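You operate a simulated robot arm through the tools that you are given. There is no shell and no other tool. Be economical: measure what you need, move in short steps, check, and stop when the job is done.

You are at the controls of a simulated two-armed robot. One attempt, no reset.

Task
Fit the black valve cover and tighten its wing nuts crosswise.
Fine: on the practice head; red, yellow, blue, green, in that order.

Only the result counts: the job must be done as asked and must still hold three seconds after the hand-in. Knocking over, shifting, dropping, spilling or breaking anything else fails it. A push-on lid holds only when it is set on centred and level and pressed home; a screw cap is set on level and turned clockwise until tight.

Robot
Two 7-joint arms with two-finger parallel grippers on one trunk that stands fixed in place. Base frame: the origin is at the foot of the trunk, x ahead of it, y to its left, z up; the work surface is at about z = 0.8. Units: m, degrees, N and s.
The left shoulder is at [0.08, 0.131, 0.947], the right one opposite. With the tool pointing down near the work surface each hand reaches from about 0.4 to 0.86 m from the base axis, measured 20 degrees to its own side. Payload 1.57 kg a hand.
The TCP of each hand is the grasp point between the finger pads, 0.03 m short of the fingertips. In the tool frame z runs along the fingers and y along their closing line. The gripper opens to 0.11 m. The fingers are 0.024 m wide and 0.012 m thick; the gripper's body (0.048 by 0.112 m) begins 0.078 m behind the TCP.
Orientation is that of the tool frame in the base frame, as a unit quaternion [x, y, z, w]. With the fingers straight down and closing along the base's y, the tool's x points along the base's -x, its y along +y and its z along -z.

Tools
- The arms move only by the tool jog_arm. It takes "left_series", "right_series" or both (then of equal length, played together; a hand with none holds still); each is a list of rows, each a list of 6 numbers: the shift along the tool's x, y, z in m, then the turn, a rotation vector about the tool's x, y, z in degrees. In form: [[dx, dy, dz, rx, ry, rz], ...]. A call has 1 to 10 rows; each row is the pose to reach, as a shift and turn from the pose commanded when the call began, along the tool's axes at that moment. "left_claw" and "right_claw" are, for a hand that has rows, the opening, from 0 (shut) to 1 (fully open), set as the call begins (left out, the last holds). A row lasts 0.2 s, in which the tool goes at most 0.05 m and 8.6 degrees; a call with a longer step from one row to the next is refused whole, and so is a gripper value outside its range. Where a pose cannot be reached the arm comes as near as it can. A force on the tool above 40 N (or 10 N above the force at the start of the call, whichever is more), or a blocked arm, ends the call early, and 0.2 s more pass. Each finger travels about 0.108 m/s and halts on what it meets, pressing with about 25 N; the grip force reading is that of the motor and also rises with nothing between the fingers. The clock runs only during rows and for 0.2 s after the last one: add rows that repeat a pose to give the fingers time. The reply holds the time, the measured pose of the TCP, the force on the tool along the base axes, the opening and the grip force, in the units named above and with some noise, with the torque about the TCP (base axes, N m) and any sound that the robot's microphone picked up, and new pictures: "views" is both (left out), scene, wrist or none (wrist: the cameras of the hands that moved).
- Cameras (640 x 400 px; columns grow to the right, rows downward): "scene" is now at [-0.0456, 0.034, 1.437]; the picture's right is [0.26, -0.97, 0.00], its down [-0.47, -0.13, -0.87] and it looks along [0.84, 0.23, -0.49] (base axes); focal length 254 px, centre (320, 200). "left" rides on the left gripper at [0.07, -0.016, -0.141] in its tool frame; the picture's right is [0.23, 0.97, 0.00], its down [-0.86, 0.20, -0.48] and it looks along [-0.47, 0.11, 0.88] (tool axes); focal length 222 px, centre (320, 200). "right" rides on the right gripper at [0.07, 0.016, -0.142] in its tool frame; the picture's right is [-0.23, 0.97, 0.00], its down [-0.86, -0.20, -0.48] and it looks along [-0.47, -0.11, 0.88] (tool axes); focal length 222 px, centre (320, 200). There is no depth. A picture from a camera that has moved, and an enlarged one, comes with that camera's place and axes in the base frame and with its lens. The place of the scene camera against the robot may be out by one fixed shift of up to 0.025 m in any direction.
- turn_head(pan, tilt): turns the head with the scene camera to pan (to the left, within 109 degrees either way) and tilt (down, from -29 to 69), counted from straight ahead of the robot. It gives what a move gives, and a new picture of the scene camera.
- inspect(camera, box): a new picture of the part [left, top, right, bottom] of that camera's present view, enlarged. No time passes.
- sign_off(): hands the job in; it is judged then, once.

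Go step by step. Nothing tells you positions but the pictures and the camera data: compare them with the known pose of the tool, close in by small moves and look again before you grip or let go. The budget is 120 turns and 200 pictures, counting those below and the enlarged ones. Unless the task says otherwise, let go and move clear before handing in, and close with one line.

The tools are called after "Call:" by a JSON object that holds its "fn" and its "kwargs". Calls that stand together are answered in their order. jog_arm: Moves the arms, as the interface text tells. Its arguments: {"type":"object","properties":{"left_series":{"type":"array","items":{"type":"array","items":{"type":"number"}}},"left_claw":{"type":"number"},"right_series":{"type":"array","items":{"type":"array","items":{"type":"number"}}},"right_claw":{"type":"number"},"views":{"type":"string","enum":["both","scene","wrist","none"]}},"required":[]} The other tools are called the same way: turn_head (pan, tilt) turns the head that bears the scene camera; inspect (camera, box) takes an enlarged picture of a part of a camera's view; sign_off () hands the job in.

At the start:

```text
time_s: 0.0
left_position: [0.4487, 0.2452, 1.3463]
left_orientation: [0.0, 1.0, -0.001, 0.0]
left_force: [0.1, -0.2, -0.1]
left_ft_torque: [-0.03, -0.02, 0.04]
left_opening: 0.1102
left_grip_force: 0.0
right_position: [0.4919, -0.1378, 1.3313]
right_orientation: [0.0, 1.0, 0.0, 0.0]
right_force: [0.2, -0.3, 0.7]
right_ft_torque: [-0.01, -0.03, 0.01]
right_opening: 0.1101
right_grip_force: 0.1
head pan, tilt: [15.0, 29.0]
```

scene: 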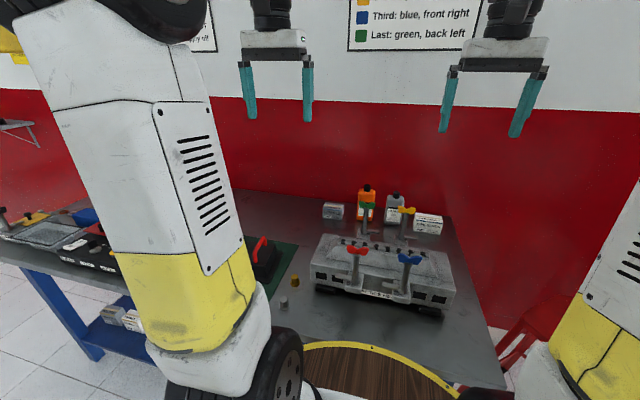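
right: 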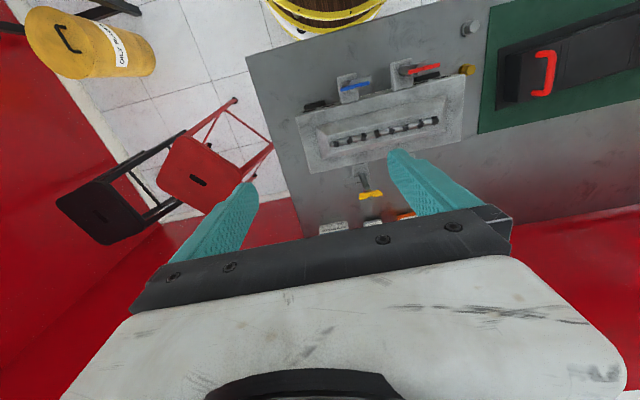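
left: 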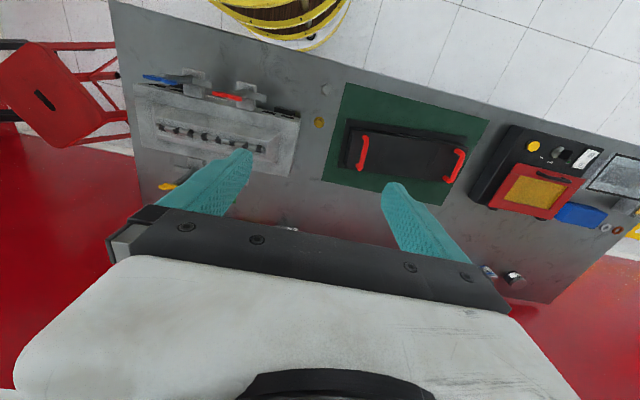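

I see a grey cylinder head with four coloured wing nuts on swing brackets, and a black cover with red handles on a green mat to its left. I'll look more closely and at the wall posters first.

Call:
{"fn": "turn_head", "kwargs": {"pan": 0, "tilt": 5}}

Call:
{"fn": "inspect", "kwargs": {"camera": "right", "box": [240, 40, 560, 240]}}

Call:
{"fn": "inspect", "kwargs": {"camera": "left", "box": [120, 60, 500, 260]}}

```text
time_s: 0.9
left_position: [0.4503, 0.2444, 1.3466]
left_orientation: [0.0, 1.0, 0.0, 0.0]
left_force: [-0.1, 0.4, 0.4]
left_ft_torque: [0.01, 0.01, -0.06]
left_opening: 0.1099
left_grip_force: 0.0
right_position: [0.4934, -0.1376, 1.33]
right_orientation: [0.0, 1.0, 0.001, 0.0]
right_force: [-0.4, -0.6, 0.0]
right_ft_torque: [-0.01, 0.0, 0.01]
right_opening: 0.1102
right_grip_force: 0.1
head pan, tilt: [0.0, 5.0]
```

scene: 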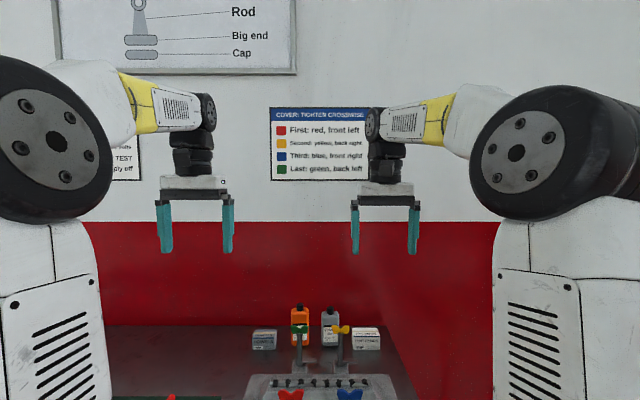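

```text
2.00 times, centred on (400, 140) of right
camera zoom: at [0.4232, -0.1213, 1.4733], right [0.23, 0.97, 0.0], down [0.86, -0.2, 0.48], along [0.47, -0.11, -0.88], focal length 444 px, centre (160, 320)
```

zoom: 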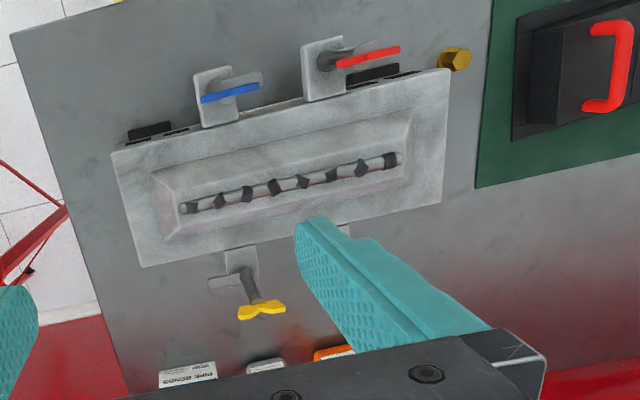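

```text
1.68 times, centred on (310, 160) of left
camera zoom: at [0.3814, 0.2285, 1.487], right [-0.23, 0.97, 0.0], down [0.86, 0.2, 0.48], along [0.47, 0.11, -0.88], focal length 374 px, centre (337, 267)
```

zoom: 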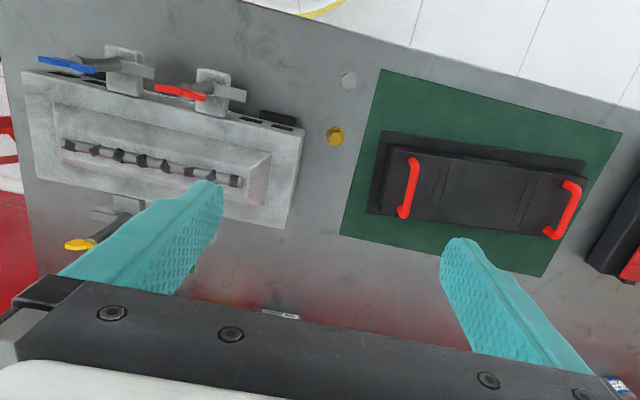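

The wall card matches the order red, yellow, blue, green. Now I'll look at the bench from the head, with several pans.

Call:
{"fn": "turn_head", "kwargs": {"pan": 45, "tilt": 25}}

Call:
{"fn": "turn_head", "kwargs": {"pan": 5, "tilt": 45}}

```text
time_s: 2.0
left_position: [0.4499, 0.2454, 1.3468]
left_orientation: [-0.001, 1.0, 0.001, 0.0]
left_force: [0.0, -0.3, -0.1]
left_ft_torque: [0.01, 0.01, 0.0]
left_opening: 0.1102
left_grip_force: 0.1
right_position: [0.4926, -0.1376, 1.3306]
right_orientation: [0.0, 1.0, 0.0, 0.0]
right_force: [-0.3, 0.3, 0.2]
right_ft_torque: [0.01, 0.0, -0.01]
right_opening: 0.1096
right_grip_force: 0.2
head pan, tilt: [45.0, 25.0]
```

scene: 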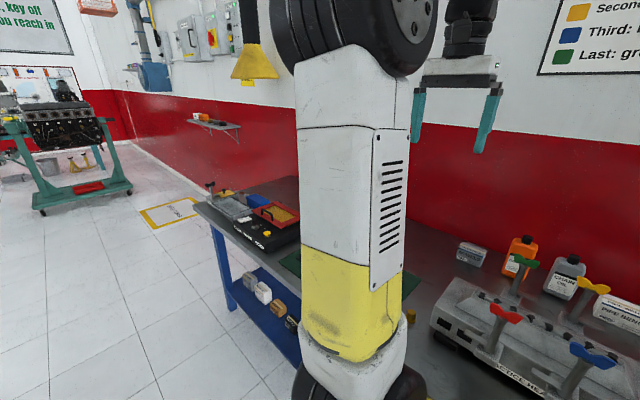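

```text
time_s: 3.1
left_position: [0.45, 0.2451, 1.3459]
left_orientation: [-0.001, 1.0, 0.0, 0.0]
left_force: [0.5, 0.5, -0.5]
left_ft_torque: [0.01, -0.02, 0.01]
left_opening: 0.1097
left_grip_force: 0.0
right_position: [0.4916, -0.138, 1.3304]
right_orientation: [-0.001, 1.0, -0.001, 0.0]
right_force: [0.5, -0.3, 0.4]
right_ft_torque: [-0.02, 0.02, -0.04]
right_opening: 0.1099
right_grip_force: 0.1
head pan, tilt: [5.0, 45.0]
```

scene: 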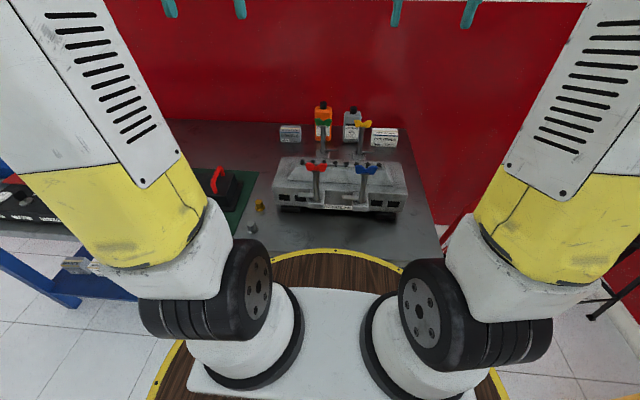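

Call:
{"fn": "inspect", "kwargs": {"camera": "scene", "box": [200, 90, 440, 240]}}

```text
2.67 times, centred on (320, 165) of scene
camera zoom: at [-0.0523, 0.0176, 1.4129], right [0.09, -1.0, 0.0], down [-0.7, -0.06, -0.71], along [0.7, 0.06, -0.71], focal length 678 px, centre (320, 293)
```

zoom: 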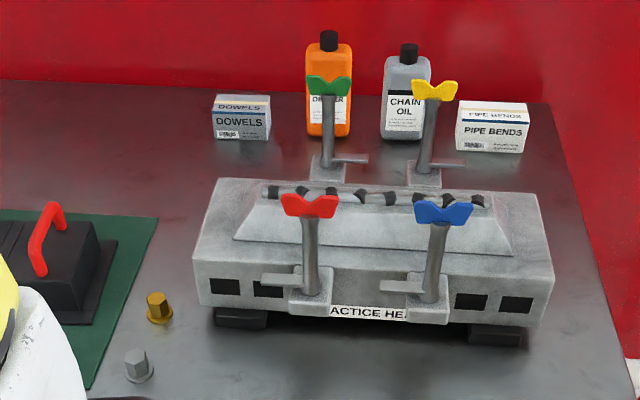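

The "practice head" is the grey one, roughly centred at (0.57, 0.0). The cover sits at about (0.51, 0.51), with handles near y 0.38 and 0.65. I'll move both wrist cameras over them for better views.

Call:
{"fn": "jog_arm", "kwargs": {"left_series": [[0.01, 0.037, 0.021, 0, 0, 0], [0.02, 0.073, 0.042, 0, 0, 0], [0.03, 0.109, 0.063, 0, 0, 0], [0.04, 0.146, 0.084, 0, 0, 0], [0.05, 0.182, 0.104, 0, 0, 0], [0.06, 0.219, 0.125, 0, 0, 0], [0.07, 0.255, 0.146, 0, 0, 0], [0.07, 0.255, 0.146, 0, 0, 0]], "right_series": [[0.013, 0.017, 0.019, 0, 0, 0], [0.026, 0.034, 0.038, 0, 0, 0], [0.039, 0.051, 0.057, 0, 0, 0], [0.052, 0.068, 0.076, 0, 0, 0], [0.065, 0.085, 0.095, 0, 0, 0], [0.078, 0.102, 0.114, 0, 0, 0], [0.09, 0.12, 0.13, 0, 0, 0], [0.09, 0.12, 0.13, 0, 0, 0]]}}

```text
time_s: 4.9
left_position: [0.3766, 0.5033, 1.2023]
left_orientation: [0.0, 1.0, 0.0, 0.0]
left_force: [-0.1, 0.2, 0.3]
left_ft_torque: [0.01, -0.03, -0.02]
left_opening: 0.1098
left_grip_force: 0.0
right_position: [0.4014, -0.0196, 1.2013]
right_orientation: [0.001, 1.0, 0.001, 0.0]
right_force: [-0.3, -0.3, -0.3]
right_ft_torque: [-0.02, 0.02, -0.02]
right_opening: 0.1101
right_grip_force: 0.0
head pan, tilt: [5.0, 45.0]
camera right: at [0.3311, -0.0023, 1.3438], right [0.23, 0.97, 0.0], down [0.86, -0.2, 0.48], along [0.47, -0.11, -0.88], focal length 222 px, centre (320, 200)
camera left: at [0.3088, 0.4866, 1.3428], right [-0.23, 0.97, 0.0], down [0.86, 0.2, 0.48], along [0.47, 0.11, -0.88], focal length 222 px, centre (320, 200)
```

scene: 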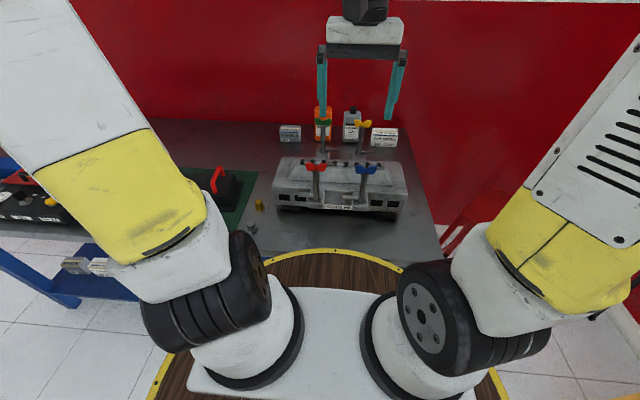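
right: 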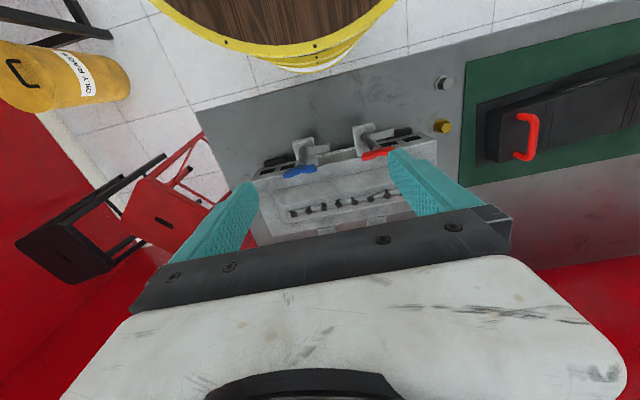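
left: 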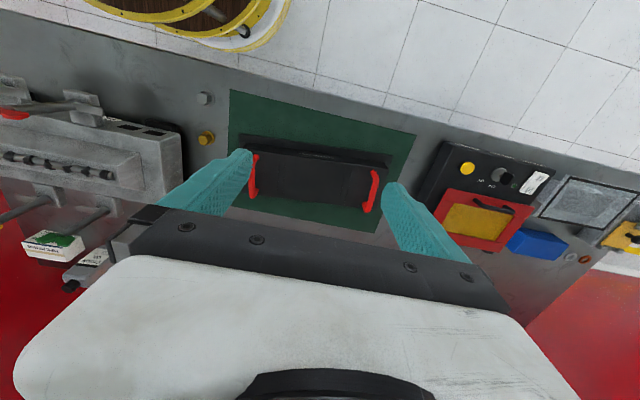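

Call:
{"fn": "inspect", "kwargs": {"camera": "left", "box": [200, 80, 440, 230]}}

Call:
{"fn": "inspect", "kwargs": {"camera": "right", "box": [220, 90, 460, 240]}}

Call:
{"fn": "inspect", "kwargs": {"camera": "left", "box": [0, 60, 220, 280]}}

```text
2.67 times, centred on (320, 155) of left
camera zoom: at [0.3088, 0.4866, 1.3428], right [-0.23, 0.97, 0.0], down [0.86, 0.2, 0.48], along [0.47, 0.11, -0.88], focal length 592 px, centre (320, 320)
```

zoom: 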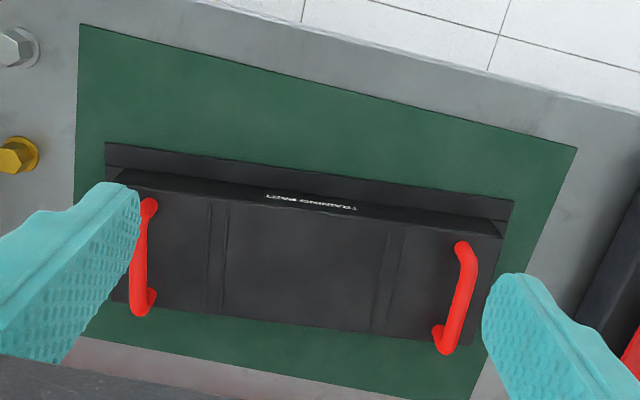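

```text
2.67 times, centred on (340, 165) of right
camera zoom: at [0.3311, -0.0023, 1.3438], right [0.23, 0.97, 0.0], down [0.86, -0.2, 0.48], along [0.47, -0.11, -0.88], focal length 592 px, centre (267, 293)
```

zoom: 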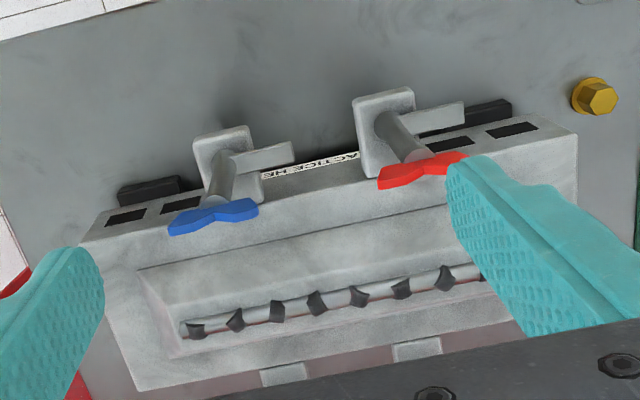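

```text
1.82 times, centred on (110, 170) of left
camera zoom: at [0.3088, 0.4866, 1.3428], right [-0.23, 0.97, 0.0], down [0.86, 0.2, 0.48], along [0.47, 0.11, -0.88], focal length 404 px, centre (702, 254)
```

zoom: 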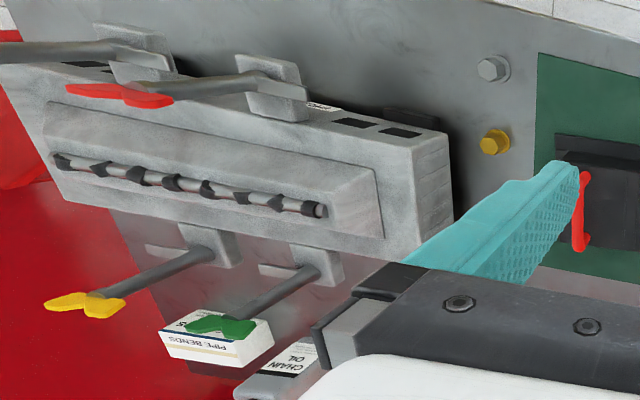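

The cover is yawed about 5.5° counter-clockwise relative to the head, and its "TRAINING PART" text faces the robot, as does the head's label. I'll move both hands above the two red handles, yawed to match.

Call:
{"fn": "jog_arm", "kwargs": {"left_series": [[-0.012, 0.0147, 0.0182, 0, 0, -0.55], [-0.024, 0.0294, 0.0364, 0, 0, -1.1], [-0.036, 0.0441, 0.0546, 0, 0, -1.65], [-0.048, 0.0588, 0.0728, 0, 0, -2.2], [-0.06, 0.0735, 0.091, 0, 0, -2.75], [-0.072, 0.0882, 0.109, 0, 0, -3.3], [-0.084, 0.103, 0.127, 0, 0, -3.85], [-0.096, 0.1176, 0.1456, 0, 0, -4.4], [-0.108, 0.132, 0.1638, 0, 0, -4.95], [-0.12, 0.147, 0.172, 0, 0, -5.5]], "right_series": [[-0.012, 0.041, 0.015, 0, 0, -0.55], [-0.024, 0.0816, 0.03, 0, 0, -1.1], [-0.036, 0.1224, 0.045, 0, 0, -1.65], [-0.048, 0.163, 0.06, 0, 0, -2.2], [-0.06, 0.204, 0.075, 0, 0, -2.75], [-0.072, 0.245, 0.09, 0, 0, -3.3], [-0.084, 0.286, 0.105, 0, 0, -3.85], [-0.096, 0.326, 0.12, 0, 0, -4.4], [-0.108, 0.367, 0.135, 0, 0, -4.95], [-0.12, 0.408, 0.151, 0, 0, -5.5]]}}

```text
time_s: 7.1
left_position: [0.4998, 0.6474, 1.0303]
left_orientation: [-0.048, 0.999, 0.001, 0.0]
left_force: [1.3, -1.0, 0.9]
left_ft_torque: [0.08, -0.05, 0.0]
left_opening: 0.1102
left_grip_force: 0.2
right_position: [0.5249, 0.3908, 1.0484]
right_orientation: [-0.047, 0.999, 0.0, 0.001]
right_force: [-0.1, -0.8, 0.0]
right_ft_torque: [0.08, -0.02, 0.01]
right_opening: 0.1099
right_grip_force: 0.0
head pan, tilt: [5.0, 45.0]
camera right: at [0.4529, 0.401, 1.1913], right [0.13, 0.99, 0.0], down [0.87, -0.12, 0.48], along [0.47, -0.06, -0.88], focal length 222 px, centre (320, 200)
camera left: at [0.4339, 0.6233, 1.1707], right [-0.32, 0.95, 0.0], down [0.83, 0.28, 0.48], along [0.45, 0.15, -0.88], focal length 222 px, centre (320, 200)
```

scene: 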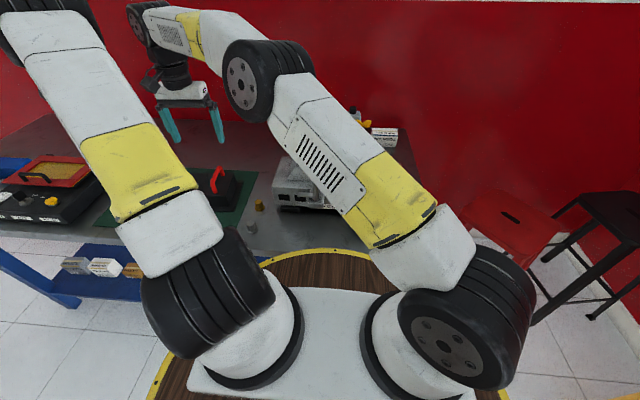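
right: 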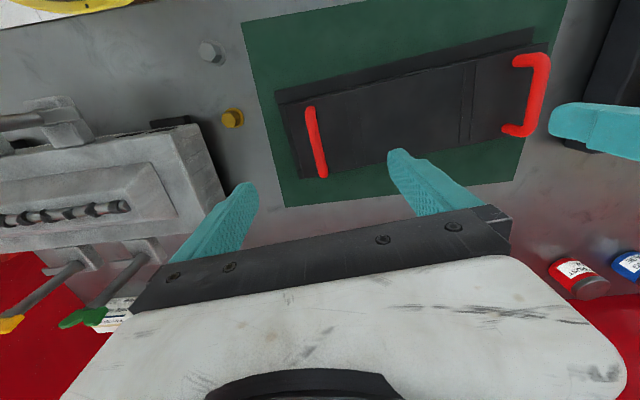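
left: 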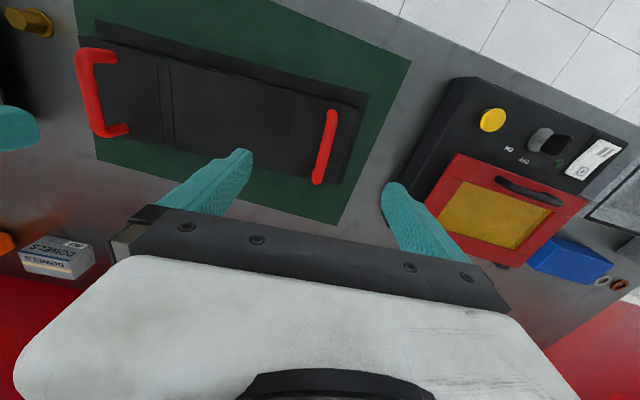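

Triangulating gives the right handle bar at about (0.524, 0.388, 0.904) and the left at (0.501, 0.653, 0.902). I'll descend to just above them with partly closed claws and check.

Call:
{"fn": "jog_arm", "kwargs": {"left_series": [[-0.0005, 0.002, 0.03, 0, 0, 0.2], [-0.001, 0.004, 0.06, 0, 0, 0.4], [-0.0017, 0.0055, 0.085, 0, 0, 0.5], [-0.0017, 0.0055, 0.085, 0, 0, 0.5]], "right_series": [[0.0005, -0.001, 0.035, 0, 0, 0.2], [0.001, -0.002, 0.07, 0, 0, 0.4], [0.0012, -0.0032, 0.103, 0, 0, 0.5], [0.0012, -0.0032, 0.103, 0, 0, 0.5]], "left_claw": 0.5, "right_claw": 0.5, "views": "wrist"}}

```text
time_s: 8.1
left_position: [0.5028, 0.6545, 0.9425]
left_orientation: [-0.044, 0.999, 0.0, 0.0]
left_force: [0.6, 0.3, 0.9]
left_ft_torque: [0.01, 0.03, -0.01]
left_opening: 0.0549
left_grip_force: 0.1
right_position: [0.5243, 0.3888, 0.9466]
right_orientation: [-0.043, 0.999, 0.001, 0.0]
right_force: [0.0, -1.1, -0.1]
right_ft_torque: [0.0, -0.02, -0.02]
right_opening: 0.0553
right_grip_force: 0.1
head pan, tilt: [5.0, 45.0]
camera right: at [0.4536, 0.398, 1.0889], right [0.14, 0.99, 0.0], down [0.87, -0.13, 0.48], along [0.47, -0.07, -0.88], focal length 222 px, centre (320, 200)
camera left: at [0.4358, 0.6317, 1.0834], right [-0.31, 0.95, 0.0], down [0.83, 0.27, 0.48], along [0.45, 0.15, -0.88], focal length 222 px, centre (320, 200)
```

right: 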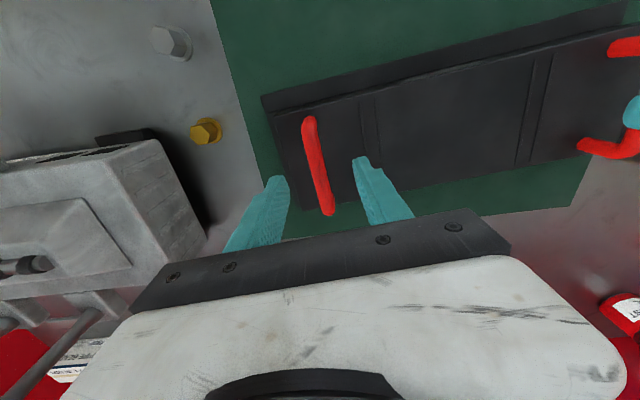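
left: 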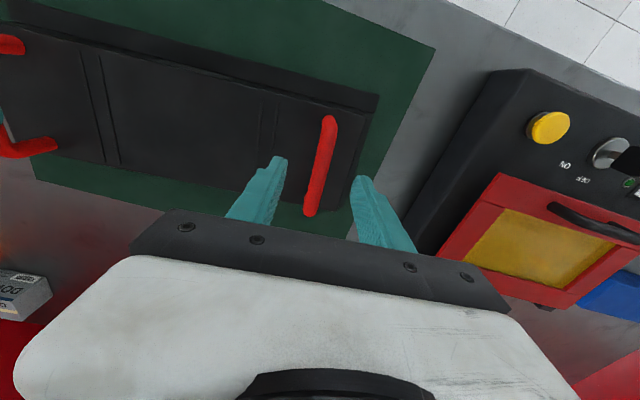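

Both bars sit between the fingers. Descending to bar height and closing.

Call:
{"fn": "jog_arm", "kwargs": {"left_series": [[0.002, 0, 0.018, 0, 0, 0], [0.005, -0.001, 0.0375, 0, 0, 0], [0.005, -0.001, 0.0375, 0, 0, 0]], "right_series": [[0.002, 0, 0.02, 0, 0, 0], [0.005, -0.001, 0.0415, 0, 0, 0], [0.005, -0.001, 0.0415, 0, 0, 0]], "views": "wrist"}}

```text
time_s: 8.9
left_position: [0.4972, 0.6497, 0.9055]
left_orientation: [-0.044, 0.999, -0.001, 0.0]
left_force: [-0.7, 0.0, 0.3]
left_ft_torque: [0.03, -0.02, -0.02]
left_opening: 0.0549
left_grip_force: 0.0
right_position: [0.5162, 0.3859, 0.9056]
right_orientation: [-0.044, 0.999, 0.002, 0.0]
right_force: [-1.2, 0.7, -0.1]
right_ft_torque: [0.02, -0.01, 0.0]
right_opening: 0.0551
right_grip_force: 0.2
head pan, tilt: [5.0, 45.0]
camera right: at [0.4464, 0.3966, 1.0477], right [0.14, 0.99, 0.0], down [0.87, -0.13, 0.48], along [0.47, -0.07, -0.88], focal length 222 px, centre (320, 200)
camera left: at [0.4311, 0.6275, 1.0456], right [-0.31, 0.95, 0.0], down [0.83, 0.27, 0.48], along [0.45, 0.15, -0.88], focal length 222 px, centre (320, 200)
```

right: 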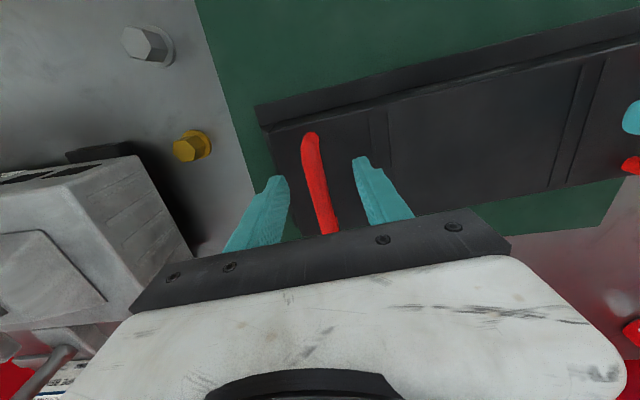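
left: 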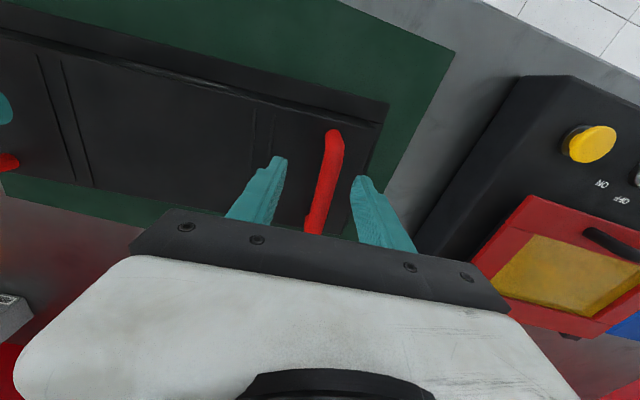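

Call:
{"fn": "jog_arm", "kwargs": {"left_series": [[0.005, 0.0015, 0, 0, 0, 0], [0.005, 0.0015, 0, 0, 0, 0], [0.005, 0.0015, 0, 0, 0, 0], [0.005, 0.0015, 0, 0, 0, 0]], "right_series": [[0.005, 0.0015, 0, 0, 0, 0], [0.005, 0.0015, 0, 0, 0, 0], [0.005, 0.0015, 0, 0, 0, 0], [0.005, 0.0015, 0, 0, 0, 0]], "left_claw": 0, "right_claw": 0, "views": "wrist"}}

```text
time_s: 9.9
left_position: [0.4905, 0.6524, 0.9063]
left_orientation: [-0.044, 0.999, 0.001, 0.0]
left_force: [-0.6, 24.0, -1.1]
left_ft_torque: [0.31, -0.35, 0.05]
left_opening: 0.0139
left_grip_force: 25.5
right_position: [0.5131, 0.3855, 0.9053]
right_orientation: [-0.043, 0.999, -0.002, 0.0]
right_force: [1.1, -25.9, 5.3]
right_ft_torque: [-0.18, -0.13, 0.21]
right_opening: 0.0137
right_grip_force: 24.8
head pan, tilt: [5.0, 45.0]
camera right: at [0.442, 0.3961, 1.048], right [0.14, 0.99, 0.0], down [0.87, -0.12, 0.48], along [0.47, -0.07, -0.88], focal length 222 px, centre (320, 200)
camera left: at [0.4241, 0.6304, 1.0466], right [-0.31, 0.95, 0.0], down [0.83, 0.27, 0.48], along [0.45, 0.15, -0.88], focal length 222 px, centre (320, 200)
```

right: 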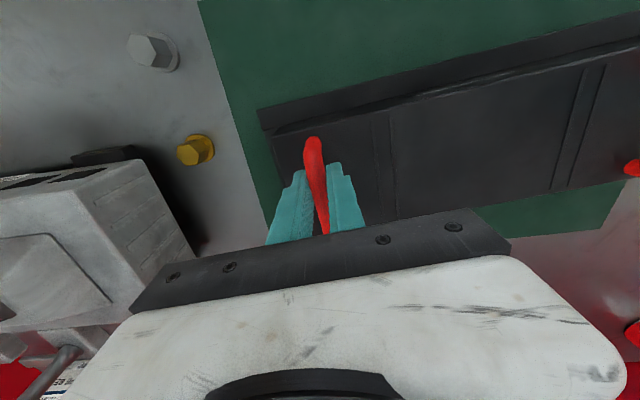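
left: 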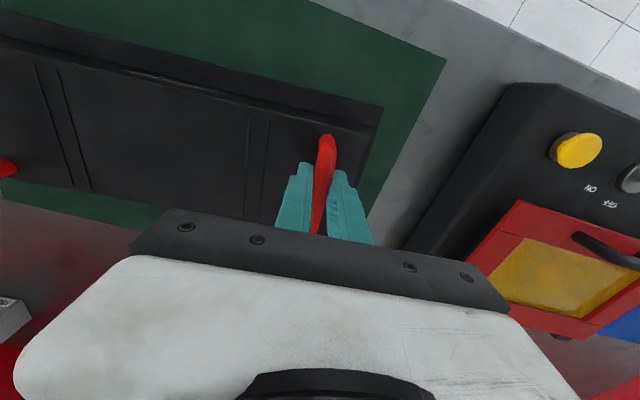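

Both gripped, but the hands are squeezing toward each other by about 25 N. I'll relax the spacing slightly before lifting.

Call:
{"fn": "jog_arm", "kwargs": {"left_series": [[0, 0.0015, 0, 0, 0, 0], [0, 0.0015, 0, 0, 0, 0]], "right_series": [[0, -0.0015, 0, 0, 0, 0], [0, -0.0015, 0, 0, 0, 0]], "views": "none"}}

```text
time_s: 10.5
left_position: [0.492, 0.6542, 0.9055]
left_orientation: [-0.043, 0.999, 0.0, 0.0]
left_force: [-5.2, 16.0, 4.5]
left_ft_torque: [0.14, 0.19, -0.03]
left_opening: 0.0135
left_grip_force: 25.4
right_position: [0.5123, 0.3845, 0.906]
right_orientation: [-0.043, 0.999, 0.0, 0.0]
right_force: [6.1, -15.2, 1.2]
right_ft_torque: [-0.11, -0.54, 0.0]
right_opening: 0.0136
right_grip_force: 25.4
head pan, tilt: [5.0, 45.0]
```

Call:
{"fn": "jog_arm", "kwargs": {"left_series": [[0, 0.0023, 0, 0, 0, 0], [0, 0.0023, 0, 0, 0, 0]], "right_series": [[0, -0.0023, 0, 0, 0, 0], [0, -0.0023, 0, 0, 0, 0]], "views": "none"}}

```text
time_s: 11.1
left_position: [0.4903, 0.6554, 0.9057]
left_orientation: [-0.043, 0.999, -0.001, 0.0]
left_force: [-13.0, -4.0, 15.0]
left_ft_torque: [-0.06, 0.12, -0.61]
left_opening: 0.0137
left_grip_force: 24.8
right_position: [0.5087, 0.3853, 0.9062]
right_orientation: [-0.044, 0.999, 0.003, 0.0]
right_force: [6.0, 10.0, -1.2]
right_ft_torque: [0.04, -0.09, -0.41]
right_opening: 0.0137
right_grip_force: 25.0
head pan, tilt: [5.0, 45.0]
```

Call:
{"fn": "jog_arm", "kwargs": {"left_series": [[0, 0, -0.015, 0, 0, 0], [0, 0, -0.03, 0, 0, 0], [0, 0, -0.05, 0, 0, 0], [0, 0, -0.07, 0, 0, 0], [0, 0, -0.07, 0, 0, 0]], "right_series": [[0, 0, -0.015, 0, 0, 0], [0, 0, -0.03, 0, 0, 0], [0, 0, -0.05, 0, 0, 0], [0, 0, -0.07, 0, 0, 0], [0, 0, -0.07, 0, 0, 0]]}}

```text
time_s: 12.3
left_position: [0.4906, 0.6554, 0.9747]
left_orientation: [-0.044, 0.999, 0.0, 0.0]
left_force: [0.7, -1.0, 0.0]
left_ft_torque: [-0.03, -0.02, -0.02]
left_opening: 0.0002
left_grip_force: 20.9
right_position: [0.5119, 0.3824, 0.975]
right_orientation: [-0.043, 0.999, 0.0, 0.0]
right_force: [0.4, 1.1, 0.1]
right_ft_torque: [-0.01, -0.02, -0.02]
right_opening: 0.0
right_grip_force: 21.3
head pan, tilt: [5.0, 45.0]
camera right: at [0.4409, 0.3926, 1.1178], right [0.14, 0.99, 0.0], down [0.87, -0.12, 0.48], along [0.47, -0.07, -0.88], focal length 222 px, centre (320, 200)
camera left: at [0.424, 0.6323, 1.1151], right [-0.31, 0.95, 0.0], down [0.83, 0.27, 0.48], along [0.45, 0.15, -0.88], focal length 222 px, centre (320, 200)
```

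scene: 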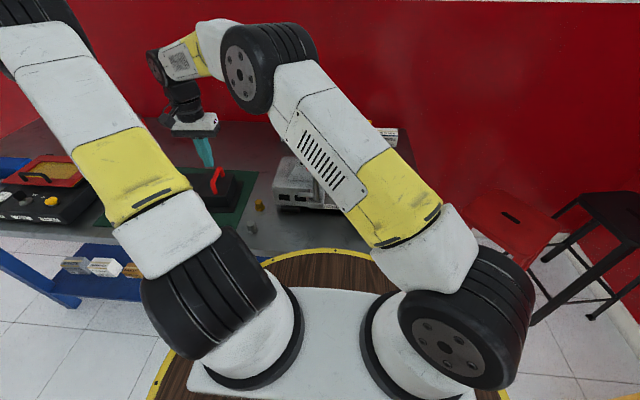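
right: 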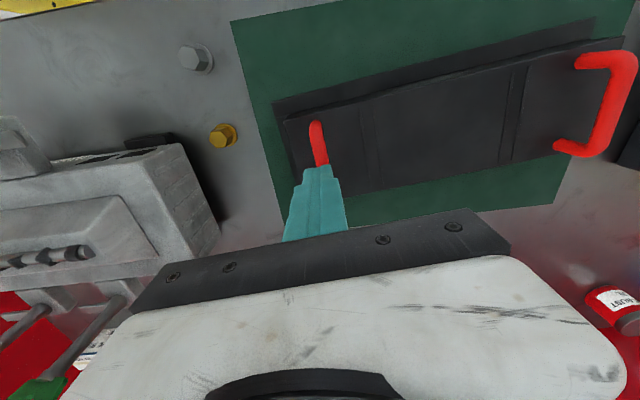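
left: 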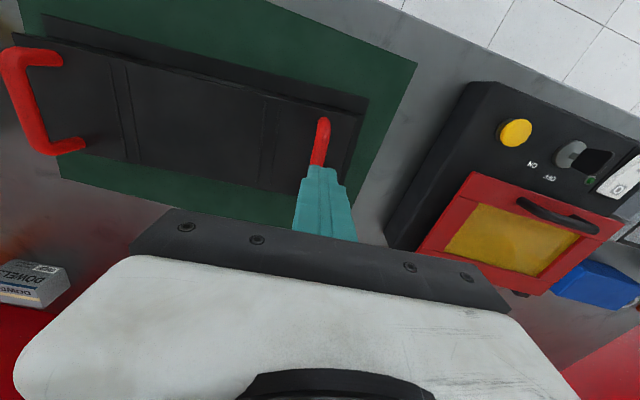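

The fingers slipped off because the bars were near the fingertips; the bar height looks closer to 0.89. The cover hasn't visibly moved. I'll open, go about 18 mm deeper and regrip.

Call:
{"fn": "jog_arm", "kwargs": {"left_series": [[0, 0, 0, 0, 0, 0], [0, 0, 0, 0, 0, 0], [0, -0.001, 0.03, 0, 0, 0], [0, -0.001, 0.06, 0, 0, 0], [0, -0.001, 0.075, 0, 0, 0], [0, -0.001, 0.088, 0, 0, 0], [0, -0.001, 0.088, 0, 0, 0]], "right_series": [[0, 0, 0, 0, 0, 0], [0, 0, 0, 0, 0, 0], [0, 0.001, 0.03, 0, 0, 0], [0, 0.001, 0.06, 0, 0, 0], [0, 0.001, 0.075, 0, 0, 0], [0, 0.001, 0.088, 0, 0, 0], [0, 0.001, 0.088, 0, 0, 0]], "left_claw": 0.5, "right_claw": 0.5, "views": "wrist"}}

```text
time_s: 13.9
left_position: [0.4891, 0.6558, 0.8883]
left_orientation: [-0.043, 0.999, 0.001, 0.001]
left_force: [0.9, 0.2, 9.9]
left_ft_torque: [-0.32, 0.09, -0.1]
left_opening: 0.0549
left_grip_force: 0.0
right_position: [0.5137, 0.3845, 0.8883]
right_orientation: [-0.043, 0.999, 0.001, 0.001]
right_force: [-3.5, -2.1, 18.8]
right_ft_torque: [-0.69, 0.12, -0.18]
right_opening: 0.0563
right_grip_force: 0.6
head pan, tilt: [5.0, 45.0]
camera right: at [0.4419, 0.3943, 1.0315], right [0.14, 0.99, 0.0], down [0.87, -0.13, 0.48], along [0.47, -0.07, -0.88], focal length 222 px, centre (320, 200)
camera left: at [0.4233, 0.6328, 1.0294], right [-0.31, 0.95, 0.0], down [0.83, 0.27, 0.48], along [0.46, 0.15, -0.88], focal length 222 px, centre (320, 200)
```

right: 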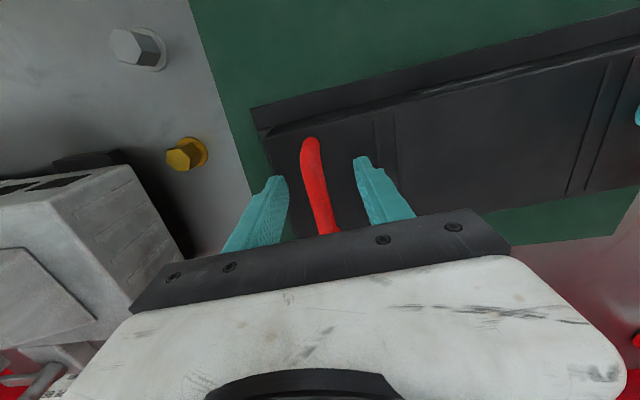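
left: 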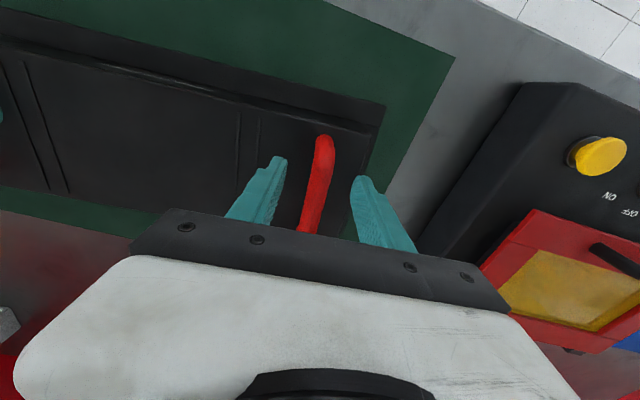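

Call:
{"fn": "jog_arm", "kwargs": {"left_series": [[0, -0.001, -0.002, 0, 0, 0], [0, -0.001, -0.002, 0, 0, 0], [0, -0.001, -0.002, 0, 0, 0], [0, -0.001, -0.002, 0, 0, 0]], "right_series": [[0, 0, -0.002, 0, 0, 0], [0, 0, -0.002, 0, 0, 0], [0, 0, -0.002, 0, 0, 0], [0, 0, -0.002, 0, 0, 0]], "left_claw": 0, "right_claw": 0, "views": "none"}}

```text
time_s: 14.9
left_position: [0.4898, 0.6538, 0.8896]
left_orientation: [-0.043, 0.999, -0.001, -0.001]
left_force: [-4.4, -17.0, 4.5]
left_ft_torque: [0.07, -0.21, -0.12]
left_opening: 0.0137
left_grip_force: 25.0
right_position: [0.5134, 0.3844, 0.8896]
right_orientation: [-0.043, 0.999, 0.001, -0.001]
right_force: [4.9, 10.5, 1.8]
right_ft_torque: [-0.03, -0.6, -0.16]
right_opening: 0.0136
right_grip_force: 25.6
head pan, tilt: [5.0, 45.0]
```

Call:
{"fn": "jog_arm", "kwargs": {"left_series": [[0, -0.0015, 0, 0, 0, 0], [0, -0.0015, 0, 0, 0, 0]], "right_series": [[0, 0.0015, 0, 0, 0, 0], [0, 0.0015, 0, 0, 0, 0]], "views": "none"}}

Call:
{"fn": "jog_arm", "kwargs": {"left_series": [[0, 0, -0.006, 0, 0, 0], [0, 0, -0.012, 0, 0, 0], [0, 0, -0.012, 0, 0, 0]], "right_series": [[0, 0, -0.006, 0, 0, 0], [0, 0, -0.012, 0, 0, 0], [0, 0, -0.012, 0, 0, 0]], "views": "wrist"}}

```text
time_s: 15.5
left_position: [0.4902, 0.6522, 0.8889]
left_orientation: [-0.043, 0.999, -0.001, 0.0]
left_force: [1.2, -6.3, 0.2]
left_ft_torque: [0.0, 0.61, -0.09]
left_opening: 0.0138
left_grip_force: 25.1
right_position: [0.5119, 0.3845, 0.8891]
right_orientation: [-0.044, 0.999, 0.0, 0.0]
right_force: [-4.7, 0.0, 6.7]
right_ft_torque: [0.02, -0.13, 0.01]
right_opening: 0.014
right_grip_force: 24.5
head pan, tilt: [5.0, 45.0]
```

```text
time_s: 16.3
left_position: [0.4906, 0.6554, 0.9011]
left_orientation: [-0.043, 0.999, 0.001, 0.001]
left_force: [-0.2, -2.0, -4.5]
left_ft_torque: [0.03, -0.57, -0.03]
left_opening: 0.0137
left_grip_force: 24.7
right_position: [0.5131, 0.3843, 0.9001]
right_orientation: [-0.044, 0.999, 0.0, -0.001]
right_force: [-0.1, 2.3, -4.9]
right_ft_torque: [-0.14, 0.69, -0.01]
right_opening: 0.0137
right_grip_force: 25.2
head pan, tilt: [5.0, 45.0]
camera right: at [0.4424, 0.3955, 1.0429], right [0.14, 0.99, 0.0], down [0.87, -0.12, 0.48], along [0.47, -0.07, -0.88], focal length 222 px, centre (320, 200)
camera left: at [0.4234, 0.631, 1.0424], right [-0.31, 0.95, 0.0], down [0.83, 0.27, 0.48], along [0.45, 0.15, -0.88], focal length 222 px, centre (320, 200)
```

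right: 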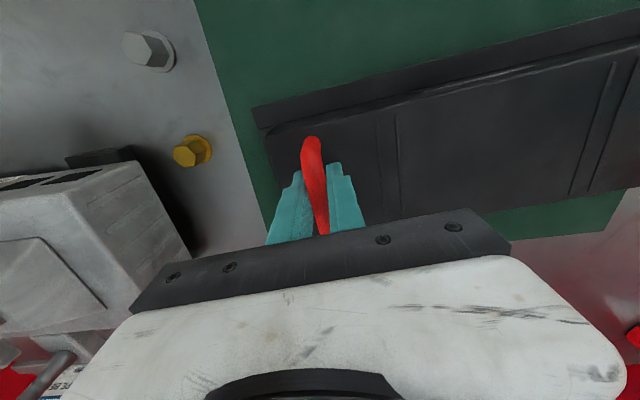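
left: 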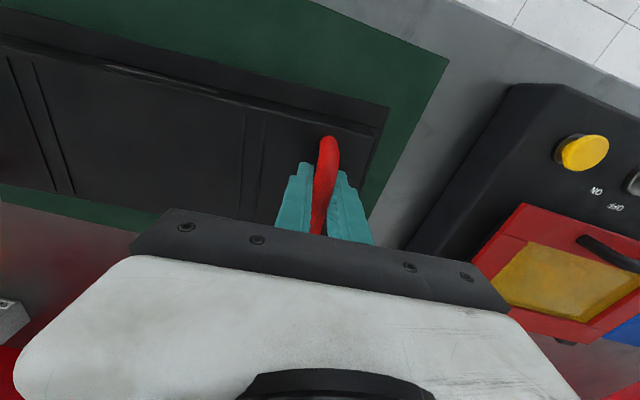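

The cover's weight (about 0.95 kg) is now shared evenly. Lifting gently further.

Call:
{"fn": "jog_arm", "kwargs": {"left_series": [[0, 0, -0.01, 0, 0, 0], [0, 0, -0.02, 0, 0, 0], [0, 0, -0.03, 0, 0, 0], [0, 0, -0.04, 0, 0, 0], [0, 0, -0.05, 0, 0, 0], [0, 0, -0.06, 0, 0, 0], [0, 0, -0.07, 0, 0, 0], [0, 0, -0.07, 0, 0, 0]], "right_series": [[0, 0, -0.01, 0, 0, 0], [0, 0, -0.02, 0, 0, 0], [0, 0, -0.03, 0, 0, 0], [0, 0, -0.04, 0, 0, 0], [0, 0, -0.05, 0, 0, 0], [0, 0, -0.06, 0, 0, 0], [0, 0, -0.07, 0, 0, 0], [0, 0, -0.07, 0, 0, 0]]}}

```text
time_s: 18.1
left_position: [0.4913, 0.6545, 0.9704]
left_orientation: [-0.043, 0.999, 0.002, 0.0]
left_force: [-0.5, 3.4, -4.1]
left_ft_torque: [-0.04, 0.16, -0.16]
left_opening: 0.0135
left_grip_force: 25.0
right_position: [0.5139, 0.3853, 0.9705]
right_orientation: [-0.043, 0.999, 0.0, 0.001]
right_force: [1.9, -2.4, -4.4]
right_ft_torque: [-0.01, -0.05, -0.08]
right_opening: 0.0137
right_grip_force: 24.8
head pan, tilt: [5.0, 45.0]
camera right: at [0.4432, 0.3956, 1.1136], right [0.14, 0.99, 0.0], down [0.87, -0.12, 0.48], along [0.47, -0.07, -0.88], focal length 222 px, centre (320, 200)
camera left: at [0.4249, 0.631, 1.1111], right [-0.31, 0.95, 0.0], down [0.83, 0.27, 0.48], along [0.45, 0.15, -0.88], focal length 222 px, centre (320, 200)
```

scene: 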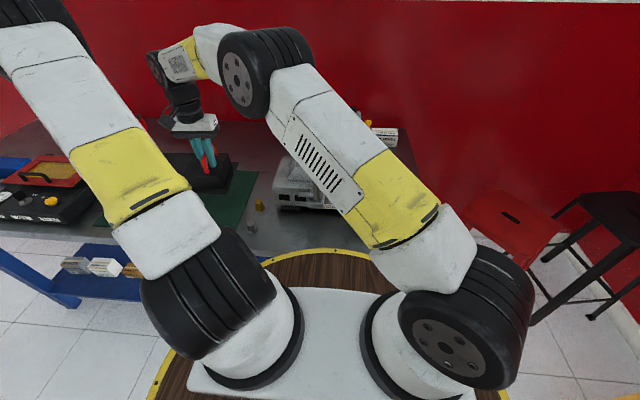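
right: 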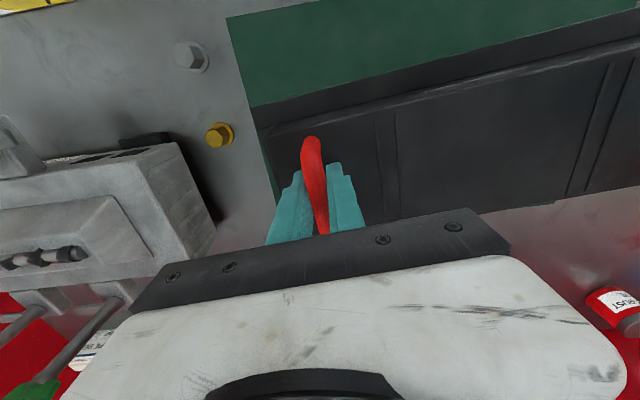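
left: 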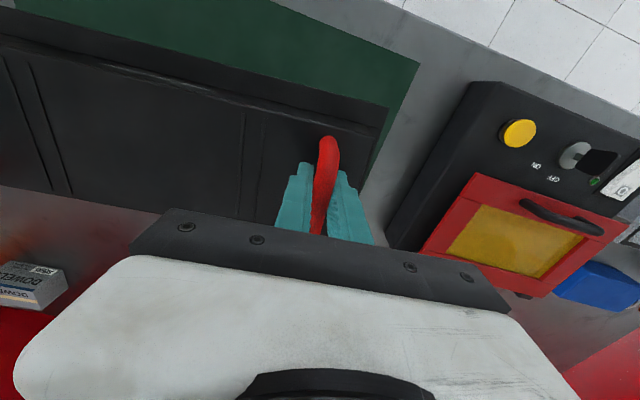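

The cover is lifted cleanly. Before carrying it over, I'll look at the head's end from here.

Call:
{"fn": "inspect", "kwargs": {"camera": "right", "box": [0, 80, 240, 230]}}

Call:
{"fn": "inspect", "kwargs": {"camera": "scene", "box": [150, 90, 350, 215]}}

```text
2.67 times, centred on (120, 155) of right
camera zoom: at [0.4432, 0.3956, 1.1136], right [0.14, 0.99, 0.0], down [0.87, -0.12, 0.48], along [0.47, -0.07, -0.88], focal length 592 px, centre (853, 320)
```

zoom: 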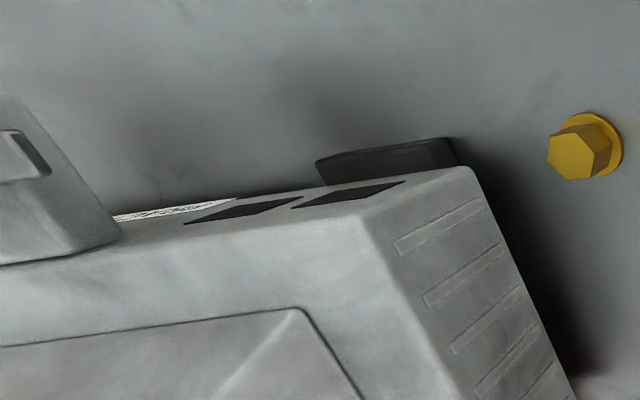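

```text
3.20 times, centred on (250, 152) of scene
camera zoom: at [-0.052, 0.0179, 1.4129], right [0.09, -1.0, 0.0], down [-0.7, -0.06, -0.71], along [0.7, 0.06, -0.71], focal length 814 px, centre (544, 352)
```

zoom: 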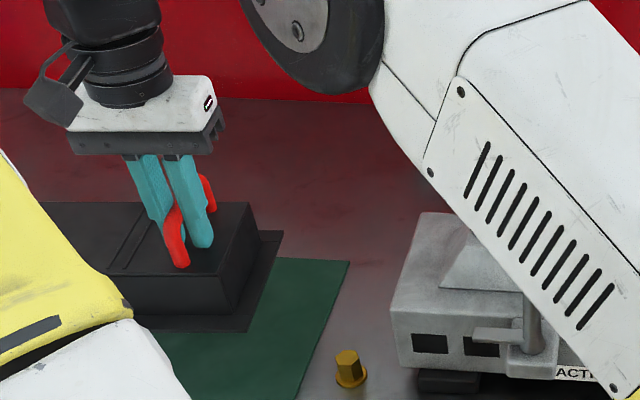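

Triangulated the head: deck at z≈0.894, spanning x 0.489–0.647 and y ±0.199, square to the base, with wing tops near z 1.01. I'll raise the cover well above the wings.

Call:
{"fn": "jog_arm", "kwargs": {"left_series": [[0, 0, -0.02, 0, 0, 0], [0, 0, -0.04, 0, 0, 0], [0, 0, -0.06, 0, 0, 0], [0, 0, -0.08, 0, 0, 0], [0, 0, -0.1, 0, 0, 0], [0, 0, -0.12, 0, 0, 0], [0, 0, -0.14, 0, 0, 0], [0, 0, -0.16, 0, 0, 0], [0, 0, -0.17, 0, 0, 0]], "right_series": [[0, 0, -0.02, 0, 0, 0], [0, 0, -0.04, 0, 0, 0], [0, 0, -0.06, 0, 0, 0], [0, 0, -0.08, 0, 0, 0], [0, 0, -0.1, 0, 0, 0], [0, 0, -0.12, 0, 0, 0], [0, 0, -0.14, 0, 0, 0], [0, 0, -0.16, 0, 0, 0], [0, 0, -0.17, 0, 0, 0]], "views": "scene"}}

```text
time_s: 20.1
left_position: [0.4922, 0.6512, 1.1416]
left_orientation: [-0.041, 0.999, -0.004, 0.0]
left_force: [-3.7, -22.9, -4.8]
left_ft_torque: [0.18, 0.52, -0.68]
left_opening: 0.0142
left_grip_force: 24.8
right_position: [0.5079, 0.3798, 1.1428]
right_orientation: [-0.045, 0.999, 0.004, 0.0]
right_force: [4.0, 23.9, -5.4]
right_ft_torque: [-0.13, -0.42, -0.7]
right_opening: 0.0141
right_grip_force: 25.0
right hand out of reach, approached as far as the arm can: row 8, 9
head pan, tilt: [5.0, 45.0]
```

scene: 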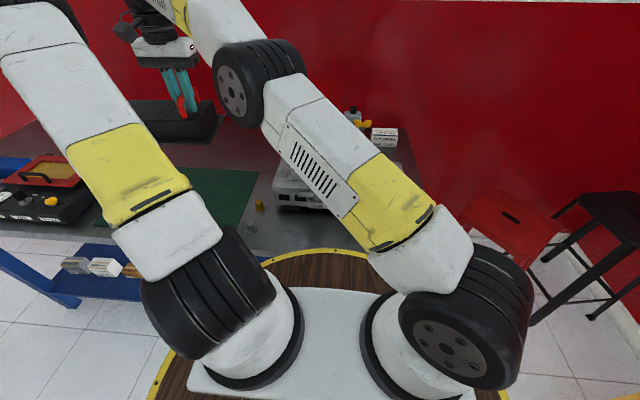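

Right hand was at its reach limit, adding side strain. I'll carry sideways (−y), lowering 1 cm, and see the strain resolve.

Call:
{"fn": "jog_arm", "kwargs": {"left_series": [[-0.002, -0.02, 0.01, 0, 0, 0], [-0.004, -0.045, 0.01, 0, 0, 0], [-0.006, -0.07, 0.01, 0, 0, 0], [-0.008, -0.1, 0.01, 0, 0, 0], [-0.01, -0.13, 0.01, 0, 0, 0], [-0.01, -0.13, 0.01, 0, 0, 0]], "right_series": [[-0.002, -0.02, 0.01, 0, 0, 0], [-0.004, -0.045, 0.01, 0, 0, 0], [-0.006, -0.07, 0.01, 0, 0, 0], [-0.008, -0.1, 0.01, 0, 0, 0], [-0.01, -0.13, 0.01, 0, 0, 0], [-0.01, -0.13, 0.01, 0, 0, 0]], "views": "scene"}}

```text
time_s: 20.9
left_position: [0.5042, 0.5858, 1.1301]
left_orientation: [-0.041, 0.999, -0.006, -0.002]
left_force: [-5.6, -1.6, -3.3]
left_ft_torque: [-0.12, -0.38, -0.73]
left_opening: 0.0142
left_grip_force: 25.3
right_position: [0.5172, 0.3155, 1.1323]
right_orientation: [-0.044, 0.999, 0.004, -0.001]
right_force: [4.7, 3.9, -3.7]
right_ft_torque: [-0.18, 0.46, -0.71]
right_opening: 0.0144
right_grip_force: 24.7
head pan, tilt: [5.0, 45.0]
stopped in row 4 (left hand): the force on the tool passed its limit at 40 N (the readings are from after the stop); the commanded pose is now the measured one
```

scene: 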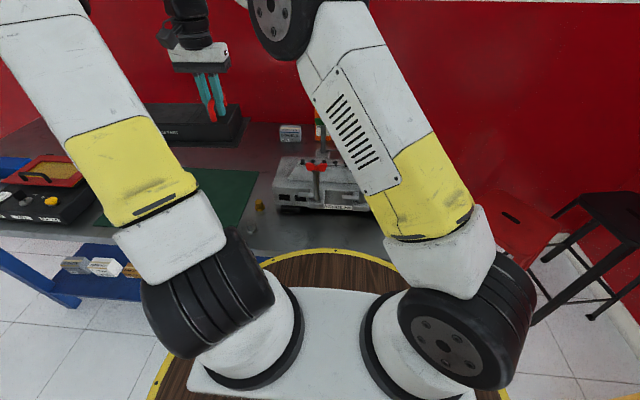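

Call:
{"fn": "jog_arm", "kwargs": {"left_series": [[0, 0, 0, 0, 0, 0]], "right_series": [[0, 0, 0, 0, 0, 0]], "views": "wrist"}}

```text
time_s: 21.3
left_position: [0.5036, 0.5846, 1.1313]
left_orientation: [-0.042, 0.999, -0.004, -0.001]
left_force: [-4.0, -4.0, -3.6]
left_ft_torque: [-0.02, 0.26, -0.64]
left_opening: 0.0144
left_grip_force: 24.5
right_position: [0.5172, 0.3155, 1.1339]
right_orientation: [-0.046, 0.999, 0.003, -0.001]
right_force: [4.7, 3.8, -4.5]
right_ft_torque: [-0.14, -0.17, -0.69]
right_opening: 0.0144
right_grip_force: 24.9
head pan, tilt: [5.0, 45.0]
camera right: at [0.4474, 0.3247, 1.2762], right [0.14, 0.99, 0.01], down [0.87, -0.13, 0.48], along [0.47, -0.06, -0.88], focal length 222 px, centre (320, 200)
camera left: at [0.4377, 0.5638, 1.2723], right [-0.31, 0.95, -0.01], down [0.84, 0.27, 0.47], along [0.45, 0.14, -0.88], focal length 222 px, centre (320, 200)
```

right: 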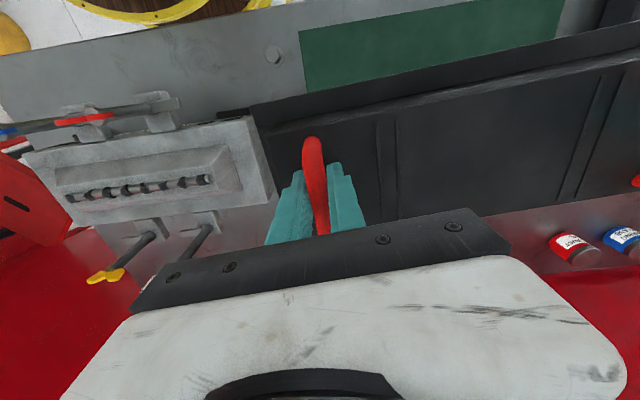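
left: 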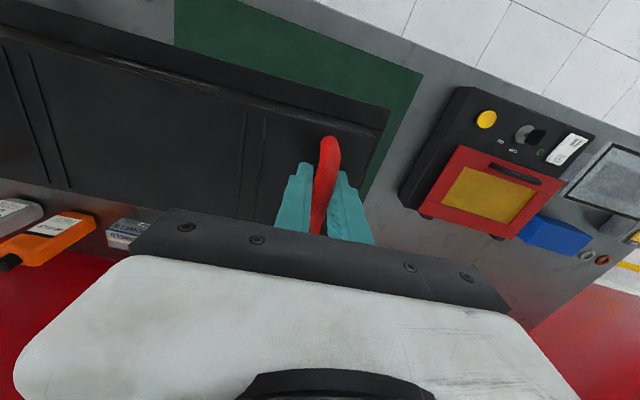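

The strain came from reach-limited commands; now the commanded poses are reset. I'll carry on toward the head with both hands converging to a consistent level pose.

Call:
{"fn": "jog_arm", "kwargs": {"left_series": [[0.002, -0.01, -0.001, -0.1, 0, 0.2], [0.001, -0.033, -0.002, -0.2, 0, 0.5], [0, -0.058, -0.003, -0.3, 0, 0.8], [-0.001, -0.083, -0.004, -0.4, 0, 1.1], [-0.002, -0.108, -0.005, -0.46, 0, 1.4], [-0.003, -0.133, -0.006, -0.46, 0, 1.6], [-0.004, -0.158, -0.007, -0.46, 0, 1.9], [-0.005, -0.183, -0.008, -0.46, 0, 2.1], [-0.0055, -0.208, -0.009, -0.46, 0, 2.3], [-0.0058, -0.2312, -0.009, -0.46, 0, 2.3]], "right_series": [[-0.001, -0.01, -0.001, 0.1, 0, 0.2], [-0.002, -0.033, -0.002, 0.2, 0, 0.5], [-0.0022, -0.058, -0.003, 0.3, 0, 0.8], [-0.0023, -0.083, -0.004, 0.34, 0, 1.1], [-0.0023, -0.108, -0.005, 0.34, 0, 1.4], [-0.0023, -0.133, -0.006, 0.34, 0, 1.7], [-0.0023, -0.158, -0.007, 0.34, 0, 2.0], [-0.0023, -0.183, -0.007, 0.34, 0, 2.3], [-0.0023, -0.208, -0.007, 0.34, 0, 2.6], [-0.0023, -0.2318, -0.007, 0.34, 0, 2.8]], "views": "scene"}}

```text
time_s: 23.5
left_position: [0.5309, 0.355, 1.1424]
left_orientation: [-0.022, 1.0, -0.001, 0.0]
left_force: [0.2, -13.7, -4.0]
left_ft_torque: [0.06, 0.1, -0.03]
left_opening: 0.0137
left_grip_force: 24.8
right_position: [0.5413, 0.0858, 1.1394]
right_orientation: [-0.02, 1.0, 0.001, 0.0]
right_force: [-0.1, 13.9, -5.4]
right_ft_torque: [-0.1, -0.01, 0.13]
right_opening: 0.0141
right_grip_force: 24.9
head pan, tilt: [5.0, 45.0]
```

scene: 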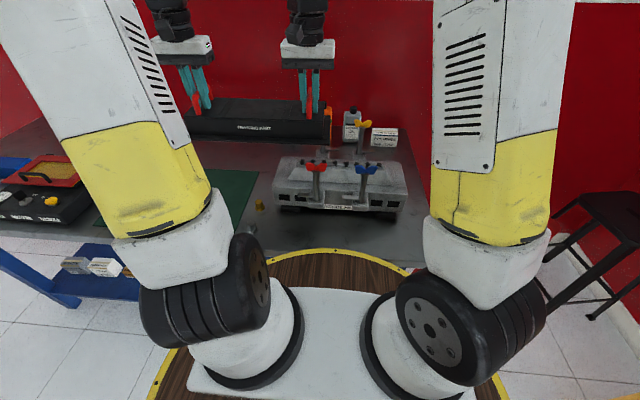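

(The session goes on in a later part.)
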